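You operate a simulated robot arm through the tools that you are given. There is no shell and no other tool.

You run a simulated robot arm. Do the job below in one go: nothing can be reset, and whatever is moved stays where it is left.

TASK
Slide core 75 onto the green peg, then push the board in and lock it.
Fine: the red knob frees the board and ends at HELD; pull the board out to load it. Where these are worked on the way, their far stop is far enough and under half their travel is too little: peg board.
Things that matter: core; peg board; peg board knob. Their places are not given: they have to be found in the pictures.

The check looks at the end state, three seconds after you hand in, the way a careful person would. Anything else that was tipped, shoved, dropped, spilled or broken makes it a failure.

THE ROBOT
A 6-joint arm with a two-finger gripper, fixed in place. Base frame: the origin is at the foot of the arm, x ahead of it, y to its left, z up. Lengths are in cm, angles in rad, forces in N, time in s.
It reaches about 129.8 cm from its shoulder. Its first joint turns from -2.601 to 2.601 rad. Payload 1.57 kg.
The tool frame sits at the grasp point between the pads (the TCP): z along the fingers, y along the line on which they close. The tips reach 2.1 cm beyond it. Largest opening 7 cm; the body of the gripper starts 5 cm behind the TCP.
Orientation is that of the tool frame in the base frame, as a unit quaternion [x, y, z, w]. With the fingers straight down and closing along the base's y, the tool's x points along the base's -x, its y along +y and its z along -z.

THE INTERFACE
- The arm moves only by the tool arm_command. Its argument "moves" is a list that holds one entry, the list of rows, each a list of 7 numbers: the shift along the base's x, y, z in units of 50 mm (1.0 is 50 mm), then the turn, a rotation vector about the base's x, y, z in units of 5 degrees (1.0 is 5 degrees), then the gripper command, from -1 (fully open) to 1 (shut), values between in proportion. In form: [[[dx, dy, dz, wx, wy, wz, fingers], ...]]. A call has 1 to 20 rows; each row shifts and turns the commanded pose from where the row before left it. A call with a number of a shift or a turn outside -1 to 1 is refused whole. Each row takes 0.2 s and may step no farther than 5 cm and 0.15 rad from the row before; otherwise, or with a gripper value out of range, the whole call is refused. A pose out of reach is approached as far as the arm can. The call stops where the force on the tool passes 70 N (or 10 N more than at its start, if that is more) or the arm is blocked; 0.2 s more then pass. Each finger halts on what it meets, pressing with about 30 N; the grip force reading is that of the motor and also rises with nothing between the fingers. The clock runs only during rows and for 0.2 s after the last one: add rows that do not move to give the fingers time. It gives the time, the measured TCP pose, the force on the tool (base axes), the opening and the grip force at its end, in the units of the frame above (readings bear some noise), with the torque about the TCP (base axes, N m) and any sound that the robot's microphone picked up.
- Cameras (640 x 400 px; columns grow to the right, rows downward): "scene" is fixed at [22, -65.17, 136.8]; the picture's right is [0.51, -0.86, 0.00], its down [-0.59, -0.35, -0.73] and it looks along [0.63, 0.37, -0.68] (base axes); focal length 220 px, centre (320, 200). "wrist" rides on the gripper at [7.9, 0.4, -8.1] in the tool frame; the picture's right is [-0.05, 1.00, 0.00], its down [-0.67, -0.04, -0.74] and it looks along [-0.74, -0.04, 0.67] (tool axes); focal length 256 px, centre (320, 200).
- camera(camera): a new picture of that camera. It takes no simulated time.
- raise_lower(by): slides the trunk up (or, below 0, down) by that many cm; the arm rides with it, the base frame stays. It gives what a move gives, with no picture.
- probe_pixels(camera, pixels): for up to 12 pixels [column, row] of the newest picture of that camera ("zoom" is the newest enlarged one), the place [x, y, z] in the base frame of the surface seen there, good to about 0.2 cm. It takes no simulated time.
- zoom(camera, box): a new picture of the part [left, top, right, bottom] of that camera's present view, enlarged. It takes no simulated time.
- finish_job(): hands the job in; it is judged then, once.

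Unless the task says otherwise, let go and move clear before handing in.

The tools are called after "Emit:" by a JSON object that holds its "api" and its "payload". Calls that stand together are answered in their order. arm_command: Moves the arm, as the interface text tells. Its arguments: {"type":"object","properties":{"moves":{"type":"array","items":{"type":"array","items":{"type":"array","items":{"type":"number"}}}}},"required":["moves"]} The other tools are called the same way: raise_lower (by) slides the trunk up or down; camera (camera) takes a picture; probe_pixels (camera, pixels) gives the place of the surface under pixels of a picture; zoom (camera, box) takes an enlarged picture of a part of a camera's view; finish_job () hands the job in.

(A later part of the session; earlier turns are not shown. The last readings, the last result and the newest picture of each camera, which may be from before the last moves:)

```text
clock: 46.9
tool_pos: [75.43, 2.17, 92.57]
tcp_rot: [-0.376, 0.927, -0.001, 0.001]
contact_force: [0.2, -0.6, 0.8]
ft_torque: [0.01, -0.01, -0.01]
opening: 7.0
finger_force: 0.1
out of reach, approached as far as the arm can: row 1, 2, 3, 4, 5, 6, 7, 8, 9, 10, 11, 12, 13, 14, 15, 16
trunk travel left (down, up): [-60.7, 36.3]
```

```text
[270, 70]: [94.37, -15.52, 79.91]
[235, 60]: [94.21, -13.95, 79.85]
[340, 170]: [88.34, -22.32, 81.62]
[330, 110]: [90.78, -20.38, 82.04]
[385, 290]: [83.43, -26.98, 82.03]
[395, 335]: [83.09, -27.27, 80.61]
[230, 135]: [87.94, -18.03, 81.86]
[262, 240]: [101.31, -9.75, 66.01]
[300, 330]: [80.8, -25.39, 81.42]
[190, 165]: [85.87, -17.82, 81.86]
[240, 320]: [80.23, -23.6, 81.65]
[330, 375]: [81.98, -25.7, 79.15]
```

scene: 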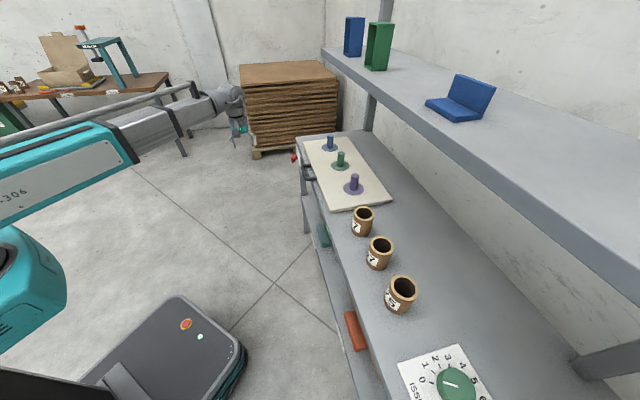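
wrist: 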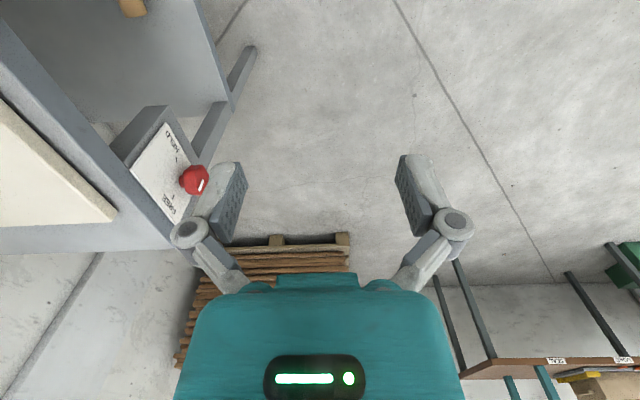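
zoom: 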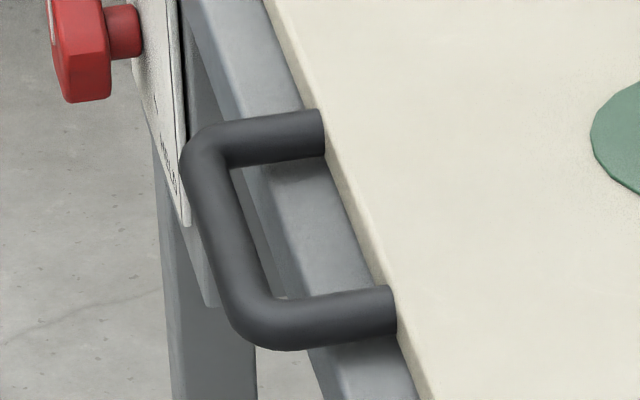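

Handle bar: centre v≈73.9, z from ~80.6 to 82.0, u 39.3–49.4; board edge at v=78.1 and bench top at z=80. I'll move above the bar with a reduced opening of 4 cm.

Emit:
{"api": "arm_command", "payload": {"moves": [[[0.272, -0.769, 0, 0, 0, 0, -0.143], [0.272, -0.769, 0, 0, 0, 0, -0.143], [0.272, -0.769, 0, 0, 0, 0, -0.143], [0.272, -0.769, 0, 0, 0, 0, -0.143], [0.272, -0.769, 0, 0, 0, 0, -0.143], [0.272, -0.769, 0, 0, 0, 0, -0.143], [0, 0, 0, 0, 0, 0, -0.143]]]}}

Emit:
{"api": "camera", "payload": {"camera": "wrist"}}

Emit:
{"api": "zoom", "payload": {"camera": "scene", "box": [250, 90, 370, 190]}}

```text
clock: 48.5
tool_pos: [83.81, -21.04, 92.53]
tcp_rot: [-0.374, 0.927, -0.001, 0.001]
contact_force: [-0.1, 0.2, 0.1]
ft_torque: [0.02, -0.01, -0.01]
opening: 4.0
finger_force: 0.1
out of reach, approached as far as the arm can: row 2, 6
trunk travel left (down, up): [-60.7, 36.3]
```

```text
taken
```

wrist: 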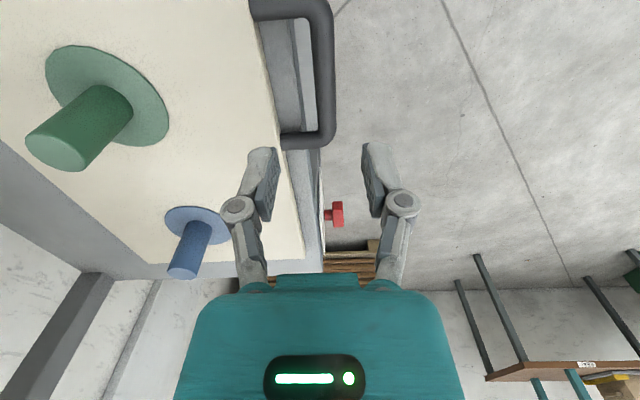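

```text
4.00 times, centred on (310, 140) of scene
```

zoom: 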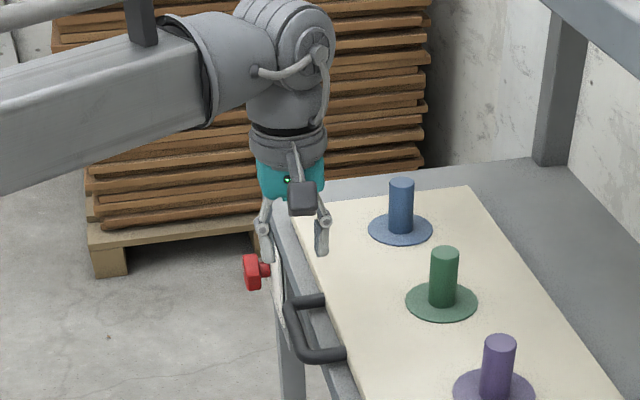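

The handle bar appears at column ~325, between the fingers. I'll probe it from this view before lowering.

Emit:
{"api": "probe_pixels", "payload": {"camera": "wrist", "pixels": [[325, 60], [318, 60], [333, 60], [325, 90], [318, 90], [333, 90], [328, 30], [290, 60], [312, 70], [275, 60], [300, 100], [262, 200]]}}

```text
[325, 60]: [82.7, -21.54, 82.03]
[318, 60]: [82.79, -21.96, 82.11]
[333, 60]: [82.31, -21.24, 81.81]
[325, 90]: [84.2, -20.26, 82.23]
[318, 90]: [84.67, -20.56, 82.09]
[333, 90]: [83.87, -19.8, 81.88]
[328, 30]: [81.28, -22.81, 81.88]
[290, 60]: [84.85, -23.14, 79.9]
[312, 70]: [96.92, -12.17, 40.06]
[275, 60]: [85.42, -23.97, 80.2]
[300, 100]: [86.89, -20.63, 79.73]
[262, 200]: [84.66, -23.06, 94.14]
```

Bar centre is at v≈73.85, so I'll nudge slightly outward and lower the trunk by 9.9.

Emit:
{"api": "arm_command", "payload": {"moves": [[[-0.04, 0.04, 0, 0, 0, 0, -0.143], [0, 0, 0, 0, 0, 0, -0.143]]]}}

Emit:
{"api": "raise_lower", "payload": {"by": -9.0}}

Emit:
{"api": "raise_lower", "payload": {"by": -0.9}}

Emit:
{"api": "camera", "payload": {"camera": "wrist"}}

Emit:
{"api": "zoom", "payload": {"camera": "scene", "box": [270, 110, 350, 190]}}

```text
clock: 49.1
tool_pos: [83.65, -20.71, 92.49]
tcp_rot: [-0.375, 0.927, -0.001, 0.001]
contact_force: [0.1, 1.0, 0.1]
ft_torque: [0.02, -0.02, 0.0]
opening: 3.99
finger_force: 0.0
trunk travel left (down, up): [-60.7, 36.3]
```

```text
clock: 50.3
tool_pos: [83.69, -20.74, 83.49]
tcp_rot: [-0.376, 0.927, -0.001, 0.001]
contact_force: [-0.3, 0.5, -0.5]
ft_torque: [0.02, 0.02, 0.04]
opening: 3.98
finger_force: 0.0
trunk travel left (down, up): [-51.7, 45.3]
```

```text
clock: 50.9
tool_pos: [83.56, -20.78, 82.64]
tcp_rot: [-0.376, 0.927, -0.001, 0.002]
contact_force: [-0.1, 0.9, -0.3]
ft_torque: [0.02, 0.02, 0.02]
opening: 4.0
finger_force: 0.1
trunk travel left (down, up): [-50.8, 46.2]
```

```text
taken
```

wrist: 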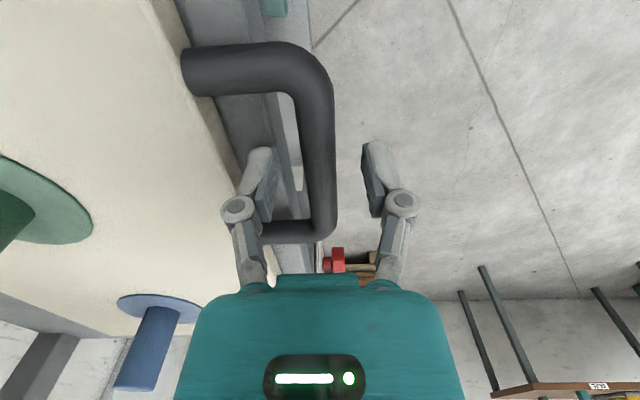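

```text
5.00 times, centred on (310, 150) of scene
```

zoom: 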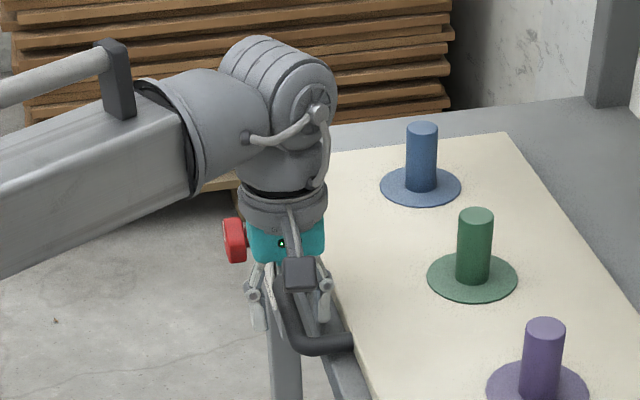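

The bar is between the fingers (columns 265–375). I'll close on it and pull out gently.

Emit:
{"api": "arm_command", "payload": {"moves": [[[0, 0, 0, 0, 0, 0, 1], [0, 0, 0, 0, 0, 0, 1], [0, 0, 0, 0, 0, 0, 1], [0, 0, 0, 0, 0, 0, 1], [0, 0, 0, 0, 0, 0, 1]]]}}

Emit:
{"api": "arm_command", "payload": {"moves": [[[-0.1, 0.1, 0, 0, 0, 0, 1], [-0.1, 0.1, 0, 0, 0, 0, 1], [-0.1, 0.1, 0, 0, 0, 0, 1], [-0.1, 0.1, 0, 0, 0, 0, 1]]]}}

Emit:
{"api": "camera", "payload": {"camera": "scene"}}

```text
clock: 52.1
tool_pos: [83.6, -20.81, 82.65]
tcp_rot: [-0.375, 0.927, -0.002, 0.002]
contact_force: [0.6, -1.7, 2.3]
ft_torque: [-0.02, -0.02, 0.52]
opening: 1.56
finger_force: 31.7
trunk travel left (down, up): [-50.8, 46.2]
```

```text
clock: 53.1
tool_pos: [81.72, -18.79, 82.7]
tcp_rot: [-0.376, 0.927, 0.0, 0.001]
contact_force: [-2.8, -1.5, -0.9]
ft_torque: [0.24, -0.3, 0.49]
opening: 1.54
finger_force: 32.0
trunk travel left (down, up): [-50.8, 46.2]
```

```text
taken
```

scene: 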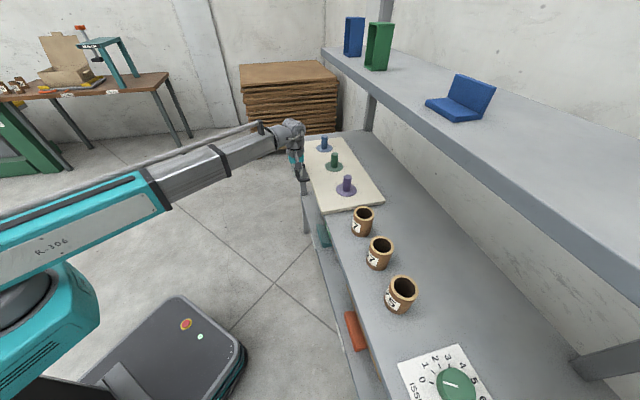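

The board slides out freely. I'll keep pulling in measured steps until its stop.

Emit:
{"api": "arm_command", "payload": {"moves": [[[-0.15, 0.15, 0, 0, 0, 0, 1], [-0.15, 0.15, 0, 0, 0, 0, 1], [-0.15, 0.15, 0, 0, 0, 0, 1], [-0.15, 0.15, 0, 0, 0, 0, 1], [-0.15, 0.15, 0, 0, 0, 0, 1], [-0.15, 0.15, 0, 0, 0, 0, 1], [-0.15, 0.15, 0, 0, 0, 0, 1], [-0.15, 0.15, 0, 0, 0, 0, 1]]]}}

Emit:
{"api": "camera", "payload": {"camera": "scene"}}

```text
clock: 54.9
tool_pos: [75.55, -12.62, 82.55]
tcp_rot: [-0.376, 0.926, -0.001, 0.001]
contact_force: [4.3, 5.8, 4.2]
ft_torque: [-0.39, 0.28, 0.41]
opening: 1.56
finger_force: 32.3
trunk travel left (down, up): [-50.8, 46.2]
```

```text
taken
```

scene: 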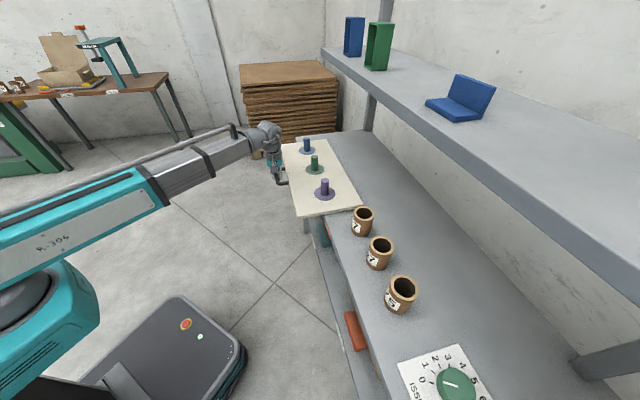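

About 11.5 cm out so far with little force. I'll continue in smaller steps looking for the stop.

Emit:
{"api": "arm_command", "payload": {"moves": [[[-0.1, 0.1, 0, 0, 0, 0, 1], [-0.1, 0.1, 0, 0, 0, 0, 1], [-0.1, 0.1, 0, 0, 0, 0, 1], [-0.1, 0.1, 0, 0, 0, 0, 1]]]}}

```text
clock: 55.9
tool_pos: [73.58, -10.66, 82.53]
tcp_rot: [-0.375, 0.927, 0.0, 0.0]
contact_force: [-0.1, 0.1, 0.5]
ft_torque: [0.5, -0.59, 0.47]
opening: 1.56
finger_force: 31.9
trunk travel left (down, up): [-50.8, 46.2]
```

Emit:
{"api": "arm_command", "payload": {"moves": [[[-0.1, 0.1, 0, 0, 0, 0, 1], [-0.1, 0.1, 0, 0, 0, 0, 1], [-0.1, 0.1, 0, 0, 0, 0, 1], [-0.1, 0.1, 0, 0, 0, 0, 1]]]}}

Emit:
{"api": "zoom", "payload": {"camera": "scene", "box": [240, 100, 400, 240]}}

```text
clock: 56.8
tool_pos: [72.98, -10.01, 82.52]
tcp_rot: [-0.373, 0.928, -0.012, 0.004]
contact_force: [11.3, -15.6, 1.5]
ft_torque: [-0.9, 0.4, 0.44]
opening: 1.57
finger_force: 31.7
trunk travel left (down, up): [-50.8, 46.2]
stopped in row 4: the force on the tool passed its limit at 71 N (the readings are from after the stop); the commanded pose is now the measured one
```

```text
2.86 times, centred on (320, 170) of scene
```

zoom: 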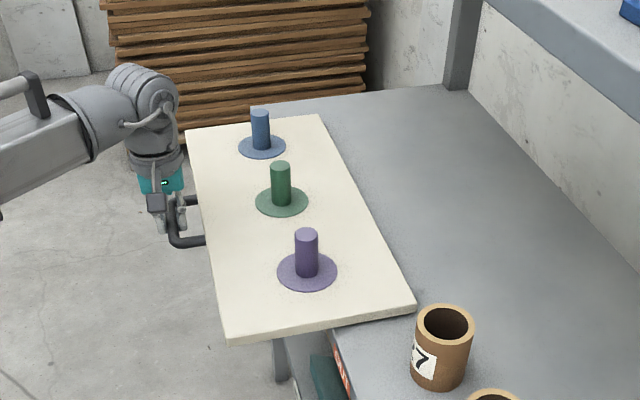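

The board hit its far stop (~15.2 cm out; force peaked at 71 N). I'll open the fingers, lift off the handle and check.

Emit:
{"api": "arm_command", "payload": {"moves": [[[0, 0, 0, 0, 0, 0, -0.143], [0, 0, 0, 0, 0, 0, -0.143], [0, 0, 0, 0, 0, 0, -0.143], [0, 0, 0, 0, 0, 0, -0.143]]]}}

Emit:
{"api": "raise_lower", "payload": {"by": 12}}

Emit:
{"api": "zoom", "payload": {"camera": "scene", "box": [240, 100, 400, 240]}}

```text
clock: 57.8
tool_pos: [72.72, -9.75, 82.67]
tcp_rot: [-0.374, 0.927, -0.009, 0.005]
contact_force: [0.3, -0.3, 0.1]
ft_torque: [-0.02, 0.01, 0.03]
opening: 3.98
finger_force: 0.1
trunk travel left (down, up): [-50.8, 46.2]
```

```text
clock: 59.3
tool_pos: [72.75, -9.89, 94.63]
tcp_rot: [-0.374, 0.927, -0.008, 0.005]
contact_force: [0.6, 0.4, 0.0]
ft_torque: [-0.01, -0.01, 0.01]
opening: 4.02
finger_force: 0.0
trunk travel left (down, up): [-62.8, 34.2]
```

```text
2.86 times, centred on (320, 170) of scene
```

zoom: 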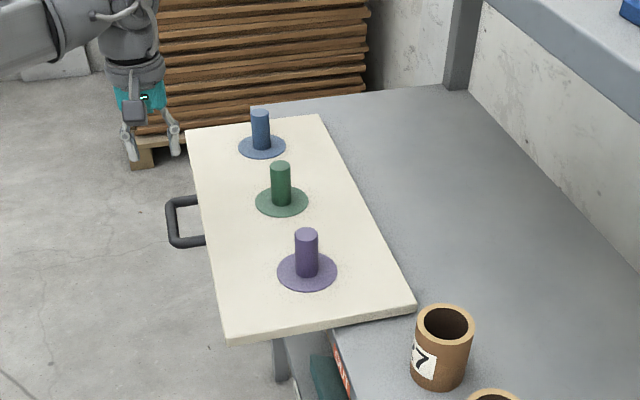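

Board stays out with the handle at zoom (185,222). Now I'll measure the green peg and core 75 precisely in zoomed pictures.

Emit:
{"api": "zoom", "payload": {"camera": "scene", "box": [295, 145, 335, 185]}}

Emit:
{"api": "probe_pixels", "payload": {"camera": "zoom", "pixels": [[320, 80], [310, 85], [330, 85], [320, 70], [320, 200], [290, 180], [300, 260], [240, 220], [385, 215], [310, 100], [250, 260], [370, 260]]}}

Emit:
{"api": "zoom", "payload": {"camera": "scene", "box": [375, 265, 425, 320]}}

```text
10.00 times, centred on (315, 165) of scene
```

zoom: 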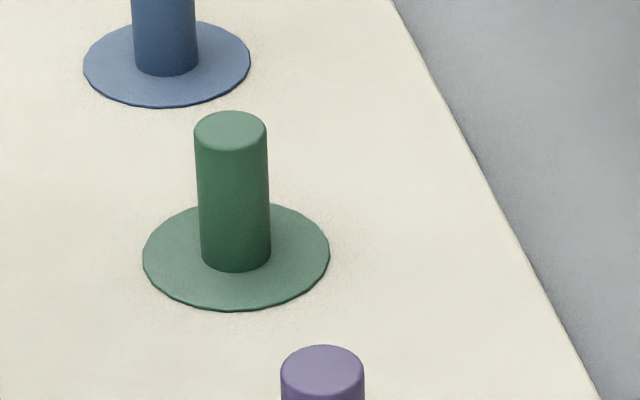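

```text
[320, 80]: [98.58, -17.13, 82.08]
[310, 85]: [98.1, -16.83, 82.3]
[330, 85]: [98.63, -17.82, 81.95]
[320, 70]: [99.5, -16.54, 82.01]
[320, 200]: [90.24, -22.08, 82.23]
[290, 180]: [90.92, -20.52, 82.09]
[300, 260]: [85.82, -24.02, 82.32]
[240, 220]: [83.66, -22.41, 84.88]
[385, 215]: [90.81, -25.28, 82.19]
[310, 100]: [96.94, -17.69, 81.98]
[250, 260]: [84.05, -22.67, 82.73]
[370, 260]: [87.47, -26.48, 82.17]
```

```text
7.27 times, centred on (400, 292) of scene
```

zoom: 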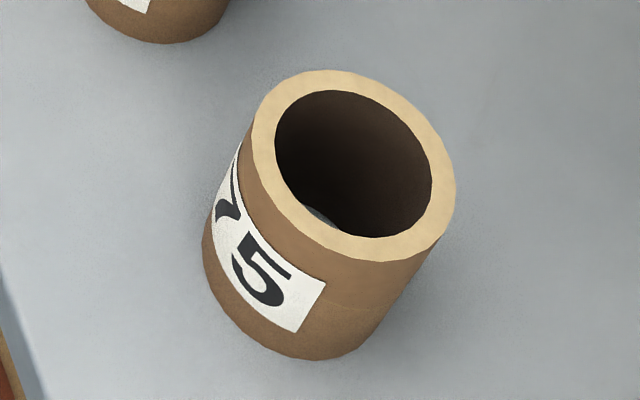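

Emit:
{"api": "probe_pixels", "payload": {"camera": "zoom", "pixels": [[325, 79], [270, 115], [262, 160], [290, 210], [330, 243], [380, 250], [425, 225], [447, 185], [430, 130], [385, 92], [355, 165], [320, 215]]}}

Emit:
{"api": "zoom", "payload": {"camera": "scene", "box": [295, 145, 335, 185]}}

Emit:
{"api": "probe_pixels", "payload": {"camera": "zoom", "pixels": [[230, 130], [205, 130], [258, 130], [230, 115], [230, 145], [145, 255], [327, 255], [235, 305], [185, 215], [290, 215], [235, 265], [166, 75]]}}

```text
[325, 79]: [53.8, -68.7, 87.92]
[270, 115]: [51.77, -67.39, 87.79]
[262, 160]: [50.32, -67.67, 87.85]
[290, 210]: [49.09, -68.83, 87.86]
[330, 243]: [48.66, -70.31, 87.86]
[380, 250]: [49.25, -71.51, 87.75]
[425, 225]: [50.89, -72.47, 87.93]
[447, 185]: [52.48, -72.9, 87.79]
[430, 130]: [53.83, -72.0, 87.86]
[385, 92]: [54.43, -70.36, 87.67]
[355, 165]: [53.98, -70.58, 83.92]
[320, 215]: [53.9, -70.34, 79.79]
```

```text
10.00 times, centred on (315, 165) of scene
```

zoom: 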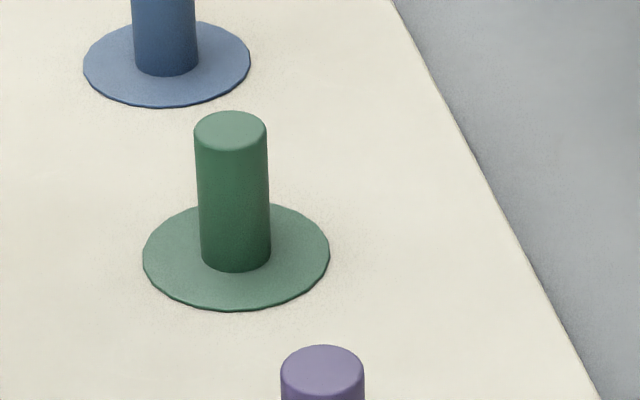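

```text
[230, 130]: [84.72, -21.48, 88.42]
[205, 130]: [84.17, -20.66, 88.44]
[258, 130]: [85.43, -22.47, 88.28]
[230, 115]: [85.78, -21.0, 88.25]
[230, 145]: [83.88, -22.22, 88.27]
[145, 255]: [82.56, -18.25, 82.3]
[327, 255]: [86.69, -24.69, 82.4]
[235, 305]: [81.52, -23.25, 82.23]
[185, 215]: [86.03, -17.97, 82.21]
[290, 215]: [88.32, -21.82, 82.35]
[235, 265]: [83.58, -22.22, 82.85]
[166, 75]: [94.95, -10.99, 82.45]
```

Core 75 centre is (51.5,−70.17), top z=87.9, outer diameter ~6.4; green peg centre is now about (84.7,−21.5), top 88.4. I'll turn the gripper to close along the bench and travel in front of the bench to core 75.

Emit:
{"api": "arm_command", "payload": {"moves": [[[0, 0, 0, 0.126, 0.175, 0, -1], [-0.402, -0.455, 0, 0, 0, -0.936, -1], [-0.402, -0.455, 0, 0, 0, -0.936, -1], [-0.402, -0.455, 0, 0, 0, -0.936, -1], [-0.402, -0.455, 0, 0, 0, -0.936, -1], [-0.402, -0.455, 0, 0, 0, -0.936, -1], [-0.402, -0.455, 0, 0, 0, -0.936, -1], [-0.402, -0.455, 0, 0, 0, -0.936, -1], [-0.402, -0.455, 0, 0, 0, -0.936, -1], [-0.402, -0.455, 0, 0, 0, -0.936, -1], [-0.402, -0.455, 0, 0, 0, -0.936, -1], [-0.402, -0.455, 0, 0, 0, -0.936, -1], [-0.402, -0.455, 0, 0, 0, -0.936, -1], [-0.402, -0.455, 0, 0, 0, -0.936, -1], [-0.402, -0.455, 0, 0, 0, -0.936, -1], [-0.402, -0.455, 0, 0, 0, -0.936, -1], [-0.402, -0.455, 0, 0, 0, -0.936, -1], [-0.402, -0.455, 0, 0, 0, -0.936, -1], [-0.402, -0.455, 0, 0, 0, -0.936, -1], [-0.402, -0.455, 0, 0, 0, -0.936, -1]]]}}

Emit:
{"api": "camera", "payload": {"camera": "wrist"}}

Emit:
{"api": "camera", "payload": {"camera": "scene"}}

```text
clock: 63.5
tool_pos: [34.42, -53.19, 94.68]
tcp_rot: [0.384, 0.923, -0.001, -0.001]
contact_force: [0.5, 0.3, 0.8]
ft_torque: [-0.04, -0.01, -0.03]
opening: 7.0
finger_force: 0.1
trunk travel left (down, up): [-62.8, 34.2]
```

```text
taken
```

wrist: 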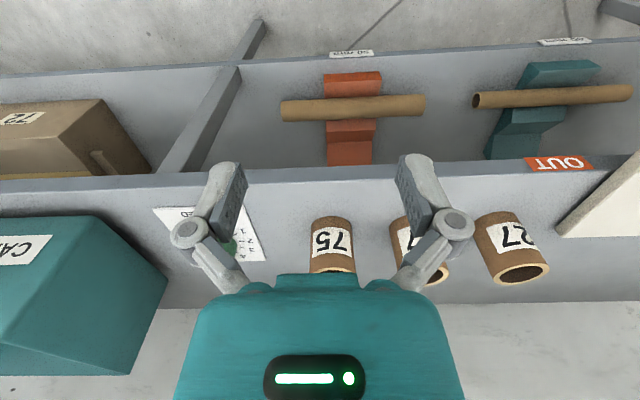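

```text
taken
```

scene: 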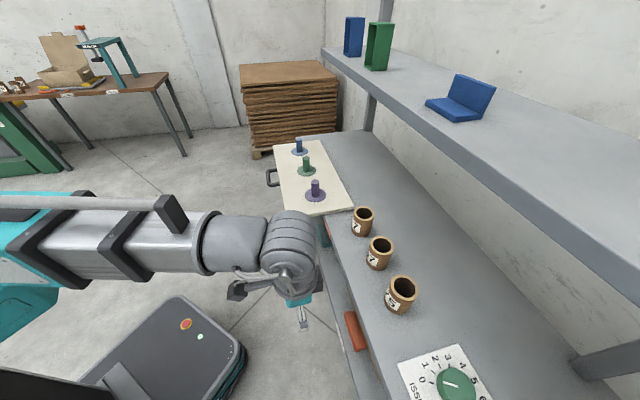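

Core 75 is straight ahead at wrist (332,242). Before going in I'll check how high the wrist housing stands relative to the shelf underside.

Emit:
{"api": "probe_pixels", "payload": {"camera": "scene", "pixels": [[292, 225], [300, 240], [310, 235], [270, 235], [285, 260], [240, 240], [170, 215], [500, 182], [505, 186], [510, 190], [440, 142], [445, 140]]}}

Emit:
{"api": "zoom", "payload": {"camera": "scene", "box": [200, 180, 360, 340]}}

Emit:
{"api": "zoom", "payload": {"camera": "scene", "box": [420, 110, 480, 170]}}

```text
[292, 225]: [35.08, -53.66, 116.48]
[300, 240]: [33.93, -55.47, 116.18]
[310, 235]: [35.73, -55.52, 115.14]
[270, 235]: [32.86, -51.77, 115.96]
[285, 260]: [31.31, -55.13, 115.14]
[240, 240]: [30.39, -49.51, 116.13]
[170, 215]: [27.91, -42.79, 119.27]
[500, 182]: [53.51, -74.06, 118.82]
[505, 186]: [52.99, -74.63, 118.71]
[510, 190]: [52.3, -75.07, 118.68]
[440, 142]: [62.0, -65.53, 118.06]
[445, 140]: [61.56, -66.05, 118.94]
```

```text
2.50 times, centred on (280, 260) of scene
```

zoom: 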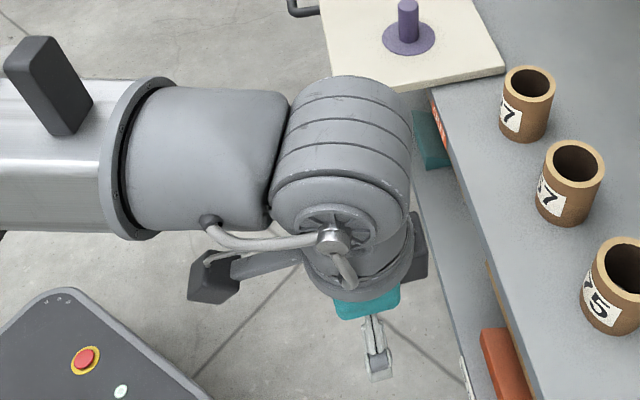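

```text
6.67 times, centred on (450, 140) of scene
```

zoom: 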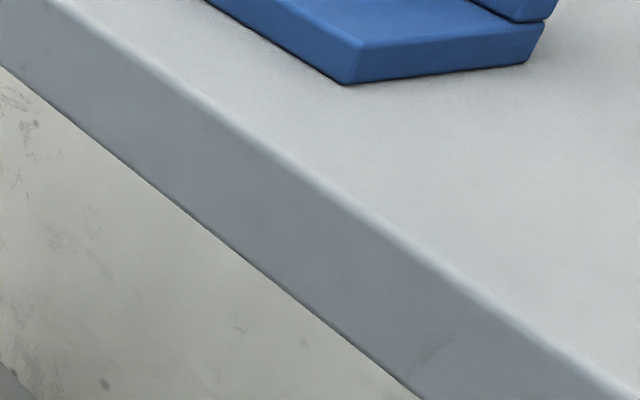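

Emit:
{"api": "probe_pixels", "payload": {"camera": "zoom", "pixels": [[350, 335], [330, 322], [300, 260], [390, 260], [200, 215], [190, 200]]}}

```text
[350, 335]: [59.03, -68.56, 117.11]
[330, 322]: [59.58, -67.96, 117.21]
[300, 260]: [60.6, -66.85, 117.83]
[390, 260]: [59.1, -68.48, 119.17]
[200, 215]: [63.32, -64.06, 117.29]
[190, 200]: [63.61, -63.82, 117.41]
```

Shelf underside is z=117 and the wrist top is TCP+21.8, so staying at TCP z≈91 is safe. I'll lower slightly and move in above core 75.

Emit:
{"api": "raise_lower", "payload": {"by": -3.4}}

Emit:
{"api": "arm_command", "payload": {"moves": [[[0.57, -0.566, 0, 0, 0, 0, -1], [0.57, -0.566, 0, 0, 0, 0, -1], [0.57, -0.566, 0, 0, 0, 0, -1], [0.57, -0.566, 0, 0, 0, 0, -1], [0.57, -0.566, 0, 0, 0, 0, -1], [0.57, -0.566, 0, 0, 0, 0, -1], [0, 0, 0, 0, 0, 0, -1]]]}}

Emit:
{"api": "camera", "payload": {"camera": "wrist"}}

Emit:
{"api": "camera", "payload": {"camera": "scene"}}

```text
clock: 64.3
tool_pos: [34.47, -53.16, 91.21]
tcp_rot: [0.384, 0.923, -0.001, -0.002]
contact_force: [0.3, -0.2, -1.0]
ft_torque: [0.01, -0.01, -0.01]
opening: 6.99
finger_force: 0.0
trunk travel left (down, up): [-59.4, 37.6]
```

```text
clock: 65.9
tool_pos: [51.57, -70.07, 91.29]
tcp_rot: [0.383, 0.924, -0.001, -0.002]
contact_force: [-0.4, 0.0, -0.8]
ft_torque: [0.05, -0.01, 0.01]
opening: 7.0
finger_force: 0.0
trunk travel left (down, up): [-59.4, 37.6]
```

```text
taken
```

wrist: 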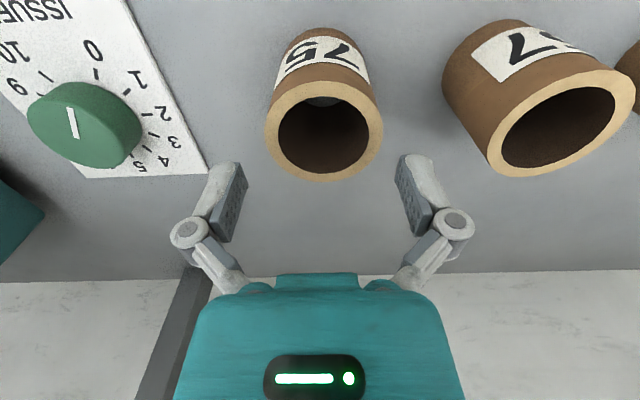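

```text
taken
```

scene: 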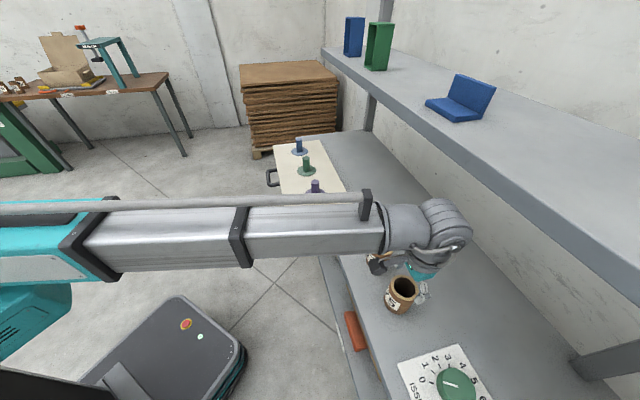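

Core 75 sits between the fingers at wrist (324,132). I'll probe its rim from this view to centre accurately.

Emit:
{"api": "zoom", "payload": {"camera": "wrist", "box": [240, 20, 410, 200]}}

Emit:
{"api": "probe_pixels", "payload": {"camera": "wrist", "pixels": [[271, 130], [378, 130], [325, 178], [324, 87], [290, 165], [360, 165], [285, 97], [365, 97], [268, 115], [381, 115]]}}

```text
2.22 times, centred on (325, 110) of wrist
```

zoom: 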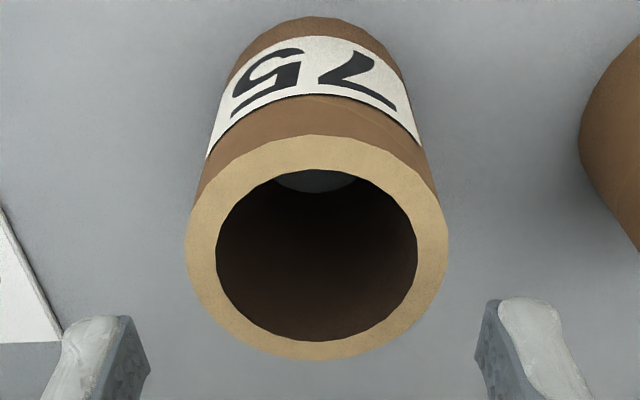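

```text
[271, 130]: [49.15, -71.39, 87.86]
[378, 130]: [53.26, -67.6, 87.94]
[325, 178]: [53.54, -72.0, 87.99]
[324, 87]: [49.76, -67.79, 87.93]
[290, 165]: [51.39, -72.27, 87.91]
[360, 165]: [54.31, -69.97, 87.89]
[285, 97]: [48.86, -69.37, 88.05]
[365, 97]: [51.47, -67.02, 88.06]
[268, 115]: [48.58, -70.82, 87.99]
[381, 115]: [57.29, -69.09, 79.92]
```

Core centre from here is u≈−12.95, v≈86.0, so I'll nudge +0.13 cm along the bench and lower in two steps around the core.

Emit:
{"api": "arm_command", "payload": {"moves": [[[0.02, 0.02, 0, 0, 0, 0, -1], [0, 0, 0, 0, 0, 0, -1]]]}}

Emit:
{"api": "raise_lower", "payload": {"by": -2.2}}

Emit:
{"api": "camera", "payload": {"camera": "wrist"}}

```text
clock: 66.5
tool_pos: [51.59, -69.94, 91.2]
tcp_rot: [0.384, 0.923, -0.002, -0.001]
contact_force: [-0.8, -0.7, -0.3]
ft_torque: [-0.05, -0.01, -0.04]
opening: 7.01
finger_force: 0.1
trunk travel left (down, up): [-59.4, 37.6]
```

```text
clock: 67.1
tool_pos: [51.74, -69.98, 89.01]
tcp_rot: [0.383, 0.924, -0.001, -0.001]
contact_force: [0.8, 0.8, -0.1]
ft_torque: [0.03, -0.01, -0.03]
opening: 6.98
finger_force: 0.1
trunk travel left (down, up): [-57.2, 39.8]
```

```text
taken
```

wrist: 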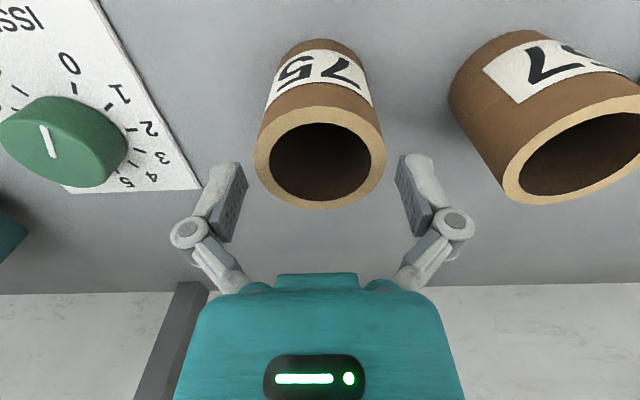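

No contact, core (254–386) centred between pads. Lowering the rest and closing.

Emit:
{"api": "raise_lower", "payload": {"by": -2.8}}

Emit:
{"api": "arm_command", "payload": {"moves": [[[0, 0, 0, 0, 0, 0, 1], [0, 0, 0, 0, 0, 0, 1], [0, 0, 0, 0, 0, 0, 1], [0, 0, 0, 0, 0, 0, 1], [0, 0, 0, 0, 0, 0, 1]]]}}

Emit:
{"api": "camera", "payload": {"camera": "wrist"}}

```text
clock: 67.9
tool_pos: [51.54, -69.89, 86.38]
tcp_rot: [0.384, 0.923, -0.002, -0.001]
contact_force: [0.1, 0.8, 0.5]
ft_torque: [-0.01, -0.04, 0.02]
opening: 7.0
finger_force: 0.0
trunk travel left (down, up): [-54.4, 42.6]
```

```text
clock: 69.1
tool_pos: [51.74, -69.83, 86.34]
tcp_rot: [0.383, 0.924, -0.001, -0.002]
contact_force: [1.5, -2.4, 7.5]
ft_torque: [0.05, -0.03, 0.01]
opening: 6.14
finger_force: 30.3
trunk travel left (down, up): [-54.4, 42.6]
```

```text
taken
```

wrist: 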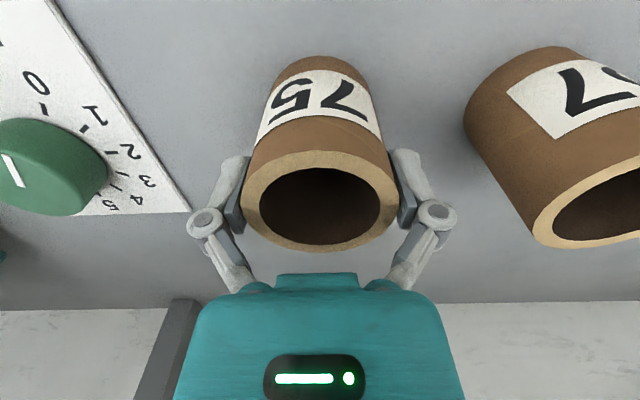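

Gripped at 6.14 cm. I'll lift 2 cm and check that the core comes along.

Emit:
{"api": "raise_lower", "payload": {"by": 2.0}}

Emit:
{"api": "camera", "payload": {"camera": "wrist"}}

Emit:
{"api": "zoom", "payload": {"camera": "scene", "box": [330, 180, 470, 330]}}

```text
clock: 69.7
tool_pos: [51.69, -69.96, 88.31]
tcp_rot: [0.383, 0.924, -0.002, -0.001]
contact_force: [1.3, -0.4, -1.2]
ft_torque: [0.0, -0.01, -0.02]
opening: 6.11
finger_force: 30.2
trunk travel left (down, up): [-56.4, 40.6]
```

```text
taken
```

wrist: 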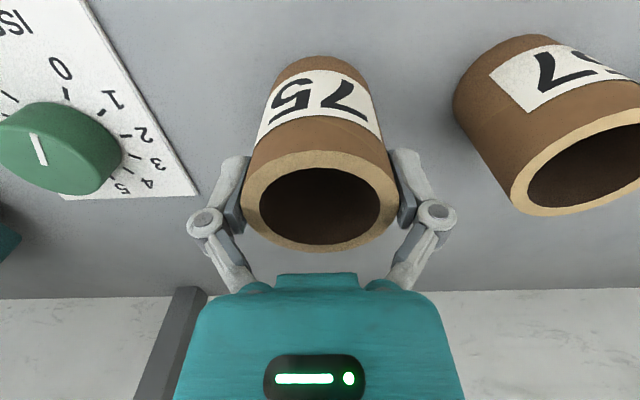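

```text
2.67 times, centred on (400, 255) of scene
```

zoom: 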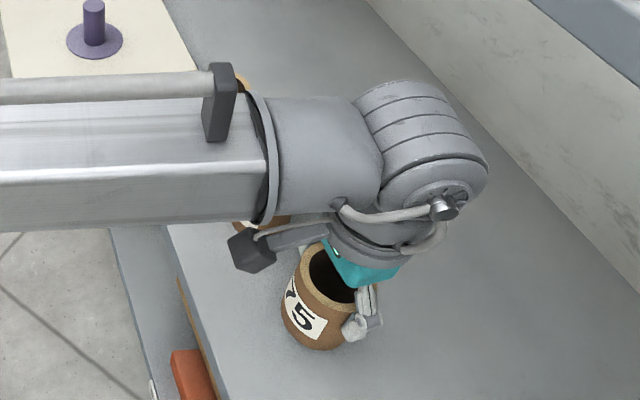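

The core is held and lifted. Now retract straight out from under the shelf, then raise.

Emit:
{"api": "arm_command", "payload": {"moves": [[[-0.389, 0.389, 0, 0, 0, 0, 1], [-0.389, 0.389, 0, 0, 0, 0, 1], [-0.389, 0.389, 0, 0, 0, 0, 1], [-0.389, 0.389, 0, 0, 0, 0, 1], [-0.389, 0.389, 0, 0, 0, 0, 1], [-0.389, 0.389, 0, 0, 0, 0, 1], [-0.389, 0.389, 0, 0, 0, 0, 1], [-0.389, 0.389, 0, 0, 0, 0, 1], [0, 0, 0, 0, 0, 0, 1]]]}}

Emit:
{"api": "raise_lower", "payload": {"by": 11}}

Emit:
{"api": "camera", "payload": {"camera": "scene"}}

Emit:
{"api": "camera", "payload": {"camera": "wrist"}}

```text
clock: 71.7
tool_pos: [35.92, -54.29, 88.23]
tcp_rot: [0.382, 0.924, -0.001, -0.001]
contact_force: [0.5, -1.2, -0.6]
ft_torque: [0.0, 0.0, 0.04]
opening: 6.09
finger_force: 30.0
trunk travel left (down, up): [-56.4, 40.6]
```

```text
clock: 73.2
tool_pos: [36.0, -54.19, 99.32]
tcp_rot: [0.384, 0.923, -0.001, -0.001]
contact_force: [0.2, 0.0, -0.9]
ft_torque: [0.01, 0.03, 0.0]
opening: 6.11
finger_force: 30.3
trunk travel left (down, up): [-67.4, 29.6]
```

```text
taken
```

scene: 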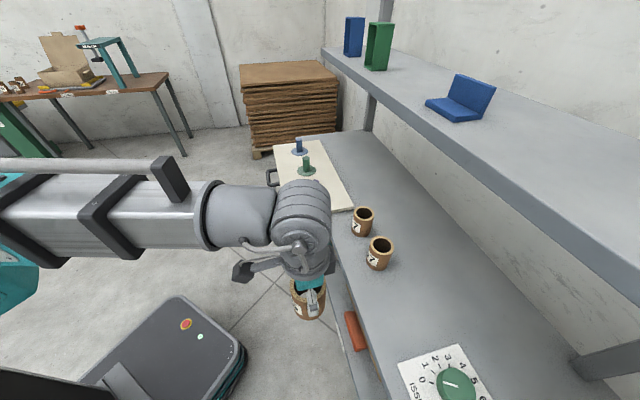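

```text
taken
```

wrist: 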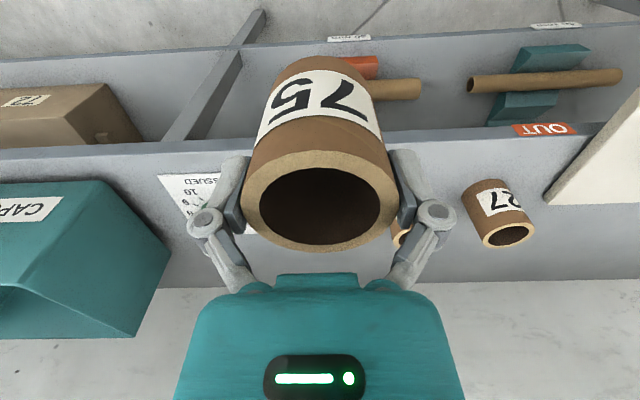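

Core is secure with its bottom at about z=93, clear of the pegs. I'll carry it along in front of the bench to the green peg's column.

Emit:
{"api": "arm_command", "payload": {"moves": [[[0.407, 0.407, 0, 0, 0, 0, 1], [0.407, 0.407, 0, 0, 0, 0, 1], [0.407, 0.407, 0, 0, 0, 0, 1], [0.407, 0.407, 0, 0, 0, 0, 1], [0.407, 0.407, 0, 0, 0, 0, 1], [0.407, 0.407, 0, 0, 0, 0, 1], [0.407, 0.407, 0, 0, 0, 0, 1], [0.407, 0.407, 0, 0, 0, 0, 1], [0.407, 0.407, 0, 0, 0, 0, 1], [0.407, 0.407, 0, 0, 0, 0, 1], [0.407, 0.407, 0, 0, 0, 0, 1], [0.407, 0.407, 0, 0, 0, 0, 1], [0.407, 0.407, 0, 0, 0, 0, 1], [0.407, 0.407, 0, 0, 0, 0, 1], [0.407, 0.407, 0, 0, 0, 0, 1], [0.407, 0.407, 0, 0, 0, 0, 1], [0.407, 0.407, 0, 0, 0, 0, 1], [0.407, 0.407, 0, 0, 0, 0, 1], [0.407, 0.407, 0, 0, 0, 0, 1], [0.407, 0.407, 0, 0, 0, 0, 1]]]}}

Emit:
{"api": "camera", "payload": {"camera": "wrist"}}

Emit:
{"api": "camera", "payload": {"camera": "scene"}}

```text
clock: 77.4
tool_pos: [76.43, -13.87, 99.17]
tcp_rot: [0.383, 0.924, -0.001, -0.002]
contact_force: [-0.6, 0.1, -1.5]
ft_torque: [0.01, 0.01, -0.01]
opening: 6.14
finger_force: 29.9
trunk travel left (down, up): [-67.4, 29.6]
```

```text
taken
```

wrist: 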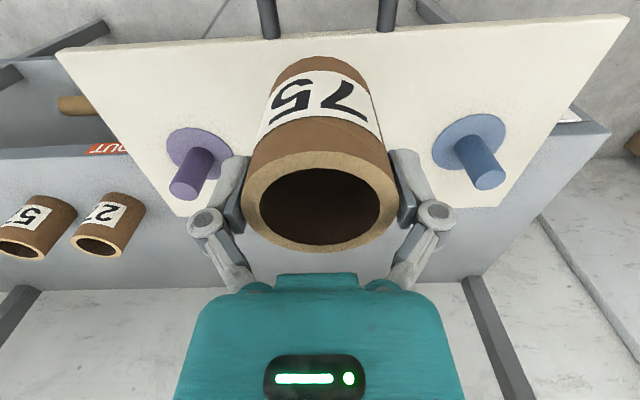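

```text
taken
```

scene: 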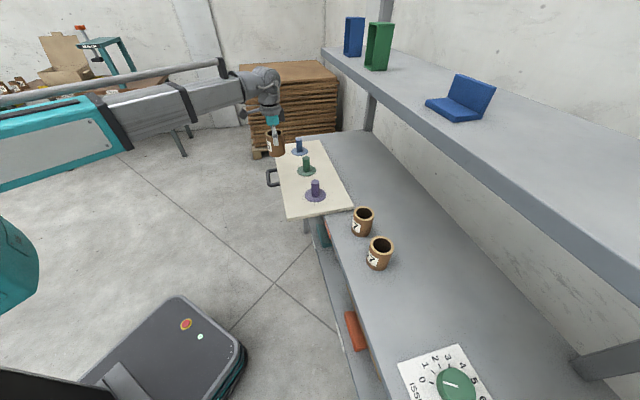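

Now directly in front of the green peg's column; I'll move in over the peg at (84.7,−21.5).

Emit:
{"api": "arm_command", "payload": {"moves": [[[0.331, -0.305, 0, 0, 0, 0, 1], [0.331, -0.305, 0, 0, 0, 0, 1], [0.331, -0.305, 0, 0, 0, 0, 1], [0.331, -0.305, 0, 0, 0, 0, 1], [0.331, -0.305, 0, 0, 0, 0, 1], [0, 0, 0, 0, 0, 0, 1]]]}}

Emit:
{"api": "camera", "payload": {"camera": "wrist"}}

Emit:
{"api": "zoom", "payload": {"camera": "scene", "box": [260, 90, 360, 220]}}

```text
clock: 78.8
tool_pos: [84.9, -21.45, 99.12]
tcp_rot: [0.383, 0.924, 0.0, -0.001]
contact_force: [-0.5, -0.1, -0.9]
ft_torque: [-0.02, 0.01, 0.03]
opening: 6.1
finger_force: 29.9
trunk travel left (down, up): [-67.4, 29.6]
```

```text
taken
```

wrist: 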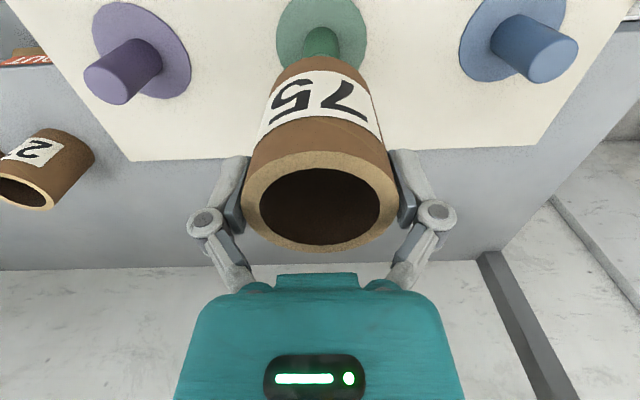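

```text
3.08 times, centred on (310, 155) of scene
```

zoom: 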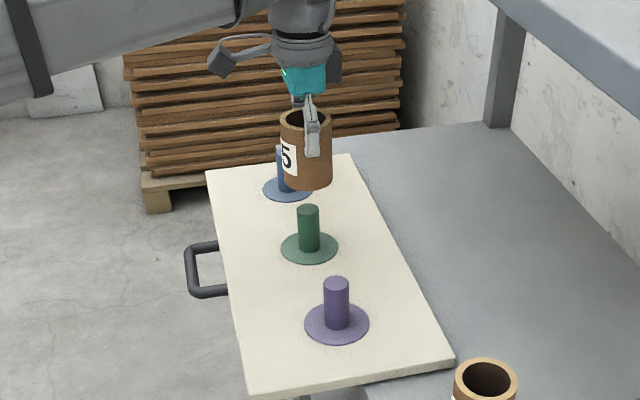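

The peg (column 321) lines up with the core. A quick probe of the core rim and peg for the depth direction before lowering.

Emit:
{"api": "probe_pixels", "payload": {"camera": "wrist", "pixels": [[322, 160], [320, 247], [250, 200], [388, 200], [321, 40], [300, 20], [345, 20], [321, 50]]}}

Emit:
{"api": "probe_pixels", "payload": {"camera": "zoom", "pixels": [[308, 210], [300, 211], [316, 211], [283, 245], [336, 245], [310, 260], [305, 112], [283, 120], [330, 122], [310, 185]]}}

```text
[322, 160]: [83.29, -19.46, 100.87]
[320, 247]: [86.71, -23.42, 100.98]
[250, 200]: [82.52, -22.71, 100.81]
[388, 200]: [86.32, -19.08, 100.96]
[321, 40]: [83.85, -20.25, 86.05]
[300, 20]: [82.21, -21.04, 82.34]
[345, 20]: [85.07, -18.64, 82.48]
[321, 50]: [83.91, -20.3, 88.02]
```

```text
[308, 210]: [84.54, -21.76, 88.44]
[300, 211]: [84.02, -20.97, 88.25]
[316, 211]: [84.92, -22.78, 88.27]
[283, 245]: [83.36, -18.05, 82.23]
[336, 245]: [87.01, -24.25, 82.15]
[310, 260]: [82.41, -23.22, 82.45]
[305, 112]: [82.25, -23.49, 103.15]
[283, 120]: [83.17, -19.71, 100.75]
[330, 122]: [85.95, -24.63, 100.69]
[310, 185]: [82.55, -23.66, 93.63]
```

Core axis is within 0.3 cm of the peg, clearance ~1 cm. I'll nudge 0.2 cm and lower in stages: bottom is at 92.9 and must reach the disc at 82.3.

Emit:
{"api": "arm_command", "payload": {"moves": [[[-0.05, -0.005, 0, 0, 0, 0, 1], [0, 0, 0, 0, 0, 0, 1]]]}}

Emit:
{"api": "raise_lower", "payload": {"by": -5.5}}

Emit:
{"api": "zoom", "payload": {"camera": "scene", "box": [260, 90, 360, 220]}}

```text
clock: 79.4
tool_pos: [84.67, -21.3, 99.22]
tcp_rot: [0.383, 0.924, -0.001, -0.002]
contact_force: [0.2, -0.4, -0.6]
ft_torque: [-0.03, 0.02, 0.01]
opening: 6.1
finger_force: 29.8
trunk travel left (down, up): [-67.4, 29.6]
```

```text
clock: 80.3
tool_pos: [84.73, -21.45, 93.74]
tcp_rot: [0.383, 0.924, 0.0, -0.002]
contact_force: [0.2, -0.4, -0.5]
ft_torque: [0.04, 0.03, -0.05]
opening: 6.1
finger_force: 30.0
trunk travel left (down, up): [-61.9, 35.1]
```

```text
3.08 times, centred on (310, 155) of scene
```

zoom: 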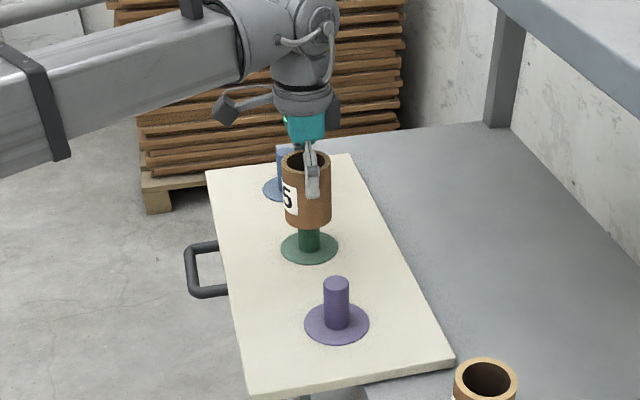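

The core is passing over the green peg with no contact force. I'll lower further to near the disc.

Emit:
{"api": "raise_lower", "payload": {"by": -4.5}}

Emit:
{"api": "camera", "payload": {"camera": "wrist"}}

Emit:
{"api": "zoom", "payload": {"camera": "scene", "box": [270, 120, 350, 200]}}

```text
clock: 81.2
tool_pos: [84.69, -21.47, 89.25]
tcp_rot: [0.383, 0.924, -0.001, -0.002]
contact_force: [-0.6, 0.3, -0.5]
ft_torque: [-0.01, 0.03, 0.01]
opening: 6.1
finger_force: 29.6
trunk travel left (down, up): [-57.4, 39.6]
```

```text
taken
```

wrist: 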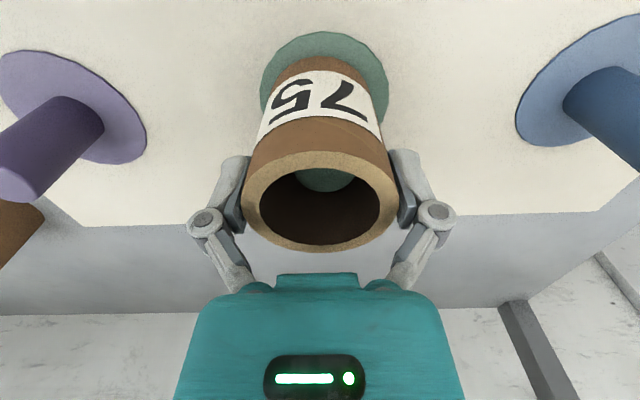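

```text
5.00 times, centred on (310, 160) of scene
```

zoom: 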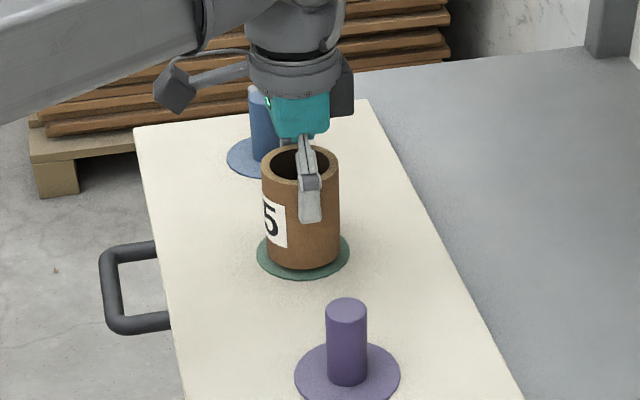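

Green peg is inside the core; roughly 0.6 cm remain. Lowering in small steps until I feel the disc.

Emit:
{"api": "raise_lower", "payload": {"by": -0.5}}

Emit:
{"api": "raise_lower", "payload": {"by": -0.15}}

```text
clock: 81.7
tool_pos: [84.67, -21.37, 88.76]
tcp_rot: [0.383, 0.924, -0.001, -0.001]
contact_force: [0.2, -0.2, -0.7]
ft_torque: [-0.01, 0.01, -0.01]
opening: 6.12
finger_force: 29.2
trunk travel left (down, up): [-56.9, 40.1]
```

```text
clock: 82.2
tool_pos: [84.72, -21.4, 88.63]
tcp_rot: [0.384, 0.923, -0.001, -0.002]
contact_force: [-1.5, -0.1, -0.2]
ft_torque: [0.01, 0.04, 0.01]
opening: 6.12
finger_force: 29.9
trunk travel left (down, up): [-56.7, 40.3]
```

Emit:
{"api": "raise_lower", "payload": {"by": -0.1}}

Emit:
{"api": "zoom", "payload": {"camera": "scene", "box": [290, 145, 330, 185]}}

```text
clock: 82.8
tool_pos: [84.66, -21.44, 88.49]
tcp_rot: [0.383, 0.924, -0.001, -0.001]
contact_force: [1.9, -0.1, 0.7]
ft_torque: [0.01, -0.04, 0.0]
opening: 6.11
finger_force: 29.8
trunk travel left (down, up): [-56.6, 40.4]
```

```text
10.00 times, centred on (310, 165) of scene
```

zoom: 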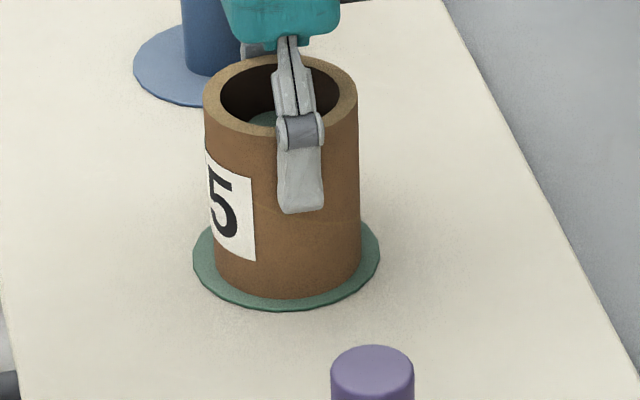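

Emit:
{"api": "raise_lower", "payload": {"by": -0.1}}

```text
clock: 83.3
tool_pos: [84.63, -21.42, 88.49]
tcp_rot: [0.384, 0.923, -0.001, 0.0]
contact_force: [5.1, -1.7, 15.2]
ft_torque: [0.02, 0.03, 0.02]
opening: 6.13
finger_force: 29.7
trunk travel left (down, up): [-56.5, 40.5]
```

Contact (15 N up): the core rests on the disc. Opening the fingers and rising straight up.

Emit:
{"api": "arm_command", "payload": {"moves": [[[0, 0, 0, 0, 0, 0, -1], [0, 0, 0, 0, 0, 0, -1], [0, 0, 0, 0, 0, 0, -1], [0, 0, 0, 0, 0, 0, -1]]]}}

Emit:
{"api": "camera", "payload": {"camera": "wrist"}}

```text
clock: 84.3
tool_pos: [84.71, -21.43, 88.41]
tcp_rot: [0.383, 0.924, -0.001, -0.002]
contact_force: [0.4, -0.5, -0.4]
ft_torque: [-0.02, -0.02, -0.02]
opening: 7.01
finger_force: 0.0
trunk travel left (down, up): [-56.5, 40.5]
```

```text
taken
```

wrist: 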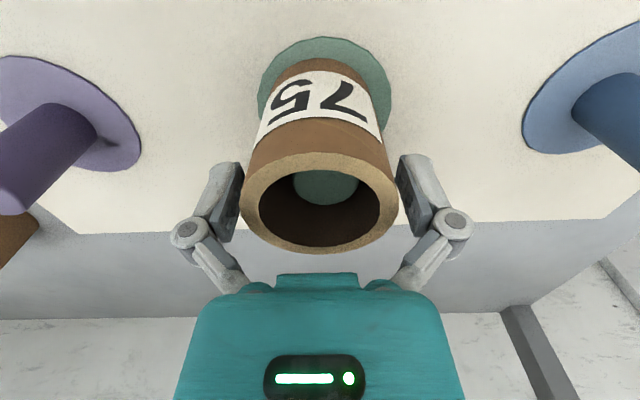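

Fingers are clear of the core. Raising 9 cm.

Emit:
{"api": "raise_lower", "payload": {"by": 9}}

Emit:
{"api": "zoom", "payload": {"camera": "scene", "box": [260, 100, 360, 220]}}

Emit:
{"api": "camera", "payload": {"camera": "wrist"}}

```text
clock: 85.5
tool_pos: [84.75, -21.32, 97.37]
tcp_rot: [0.383, 0.924, -0.001, -0.001]
contact_force: [0.1, -1.0, 0.7]
ft_torque: [0.0, -0.02, -0.06]
opening: 7.01
finger_force: 0.0
trunk travel left (down, up): [-65.5, 31.5]
```

```text
3.33 times, centred on (310, 160) of scene
```

zoom: 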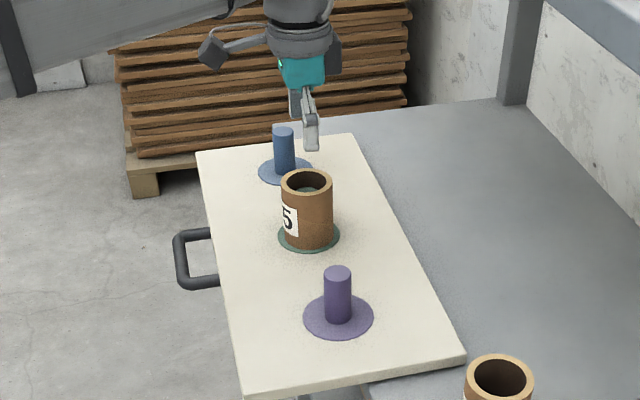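

```text
taken
```

wrist: 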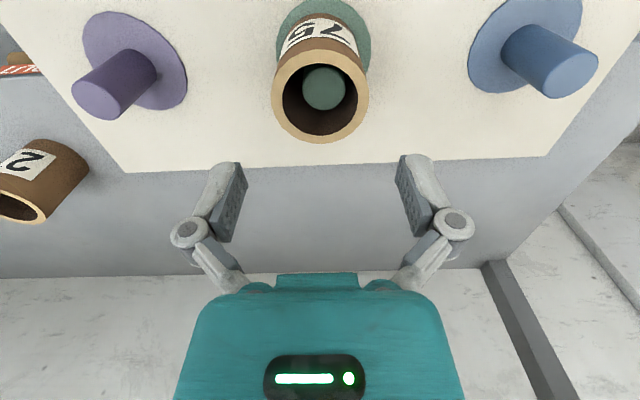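

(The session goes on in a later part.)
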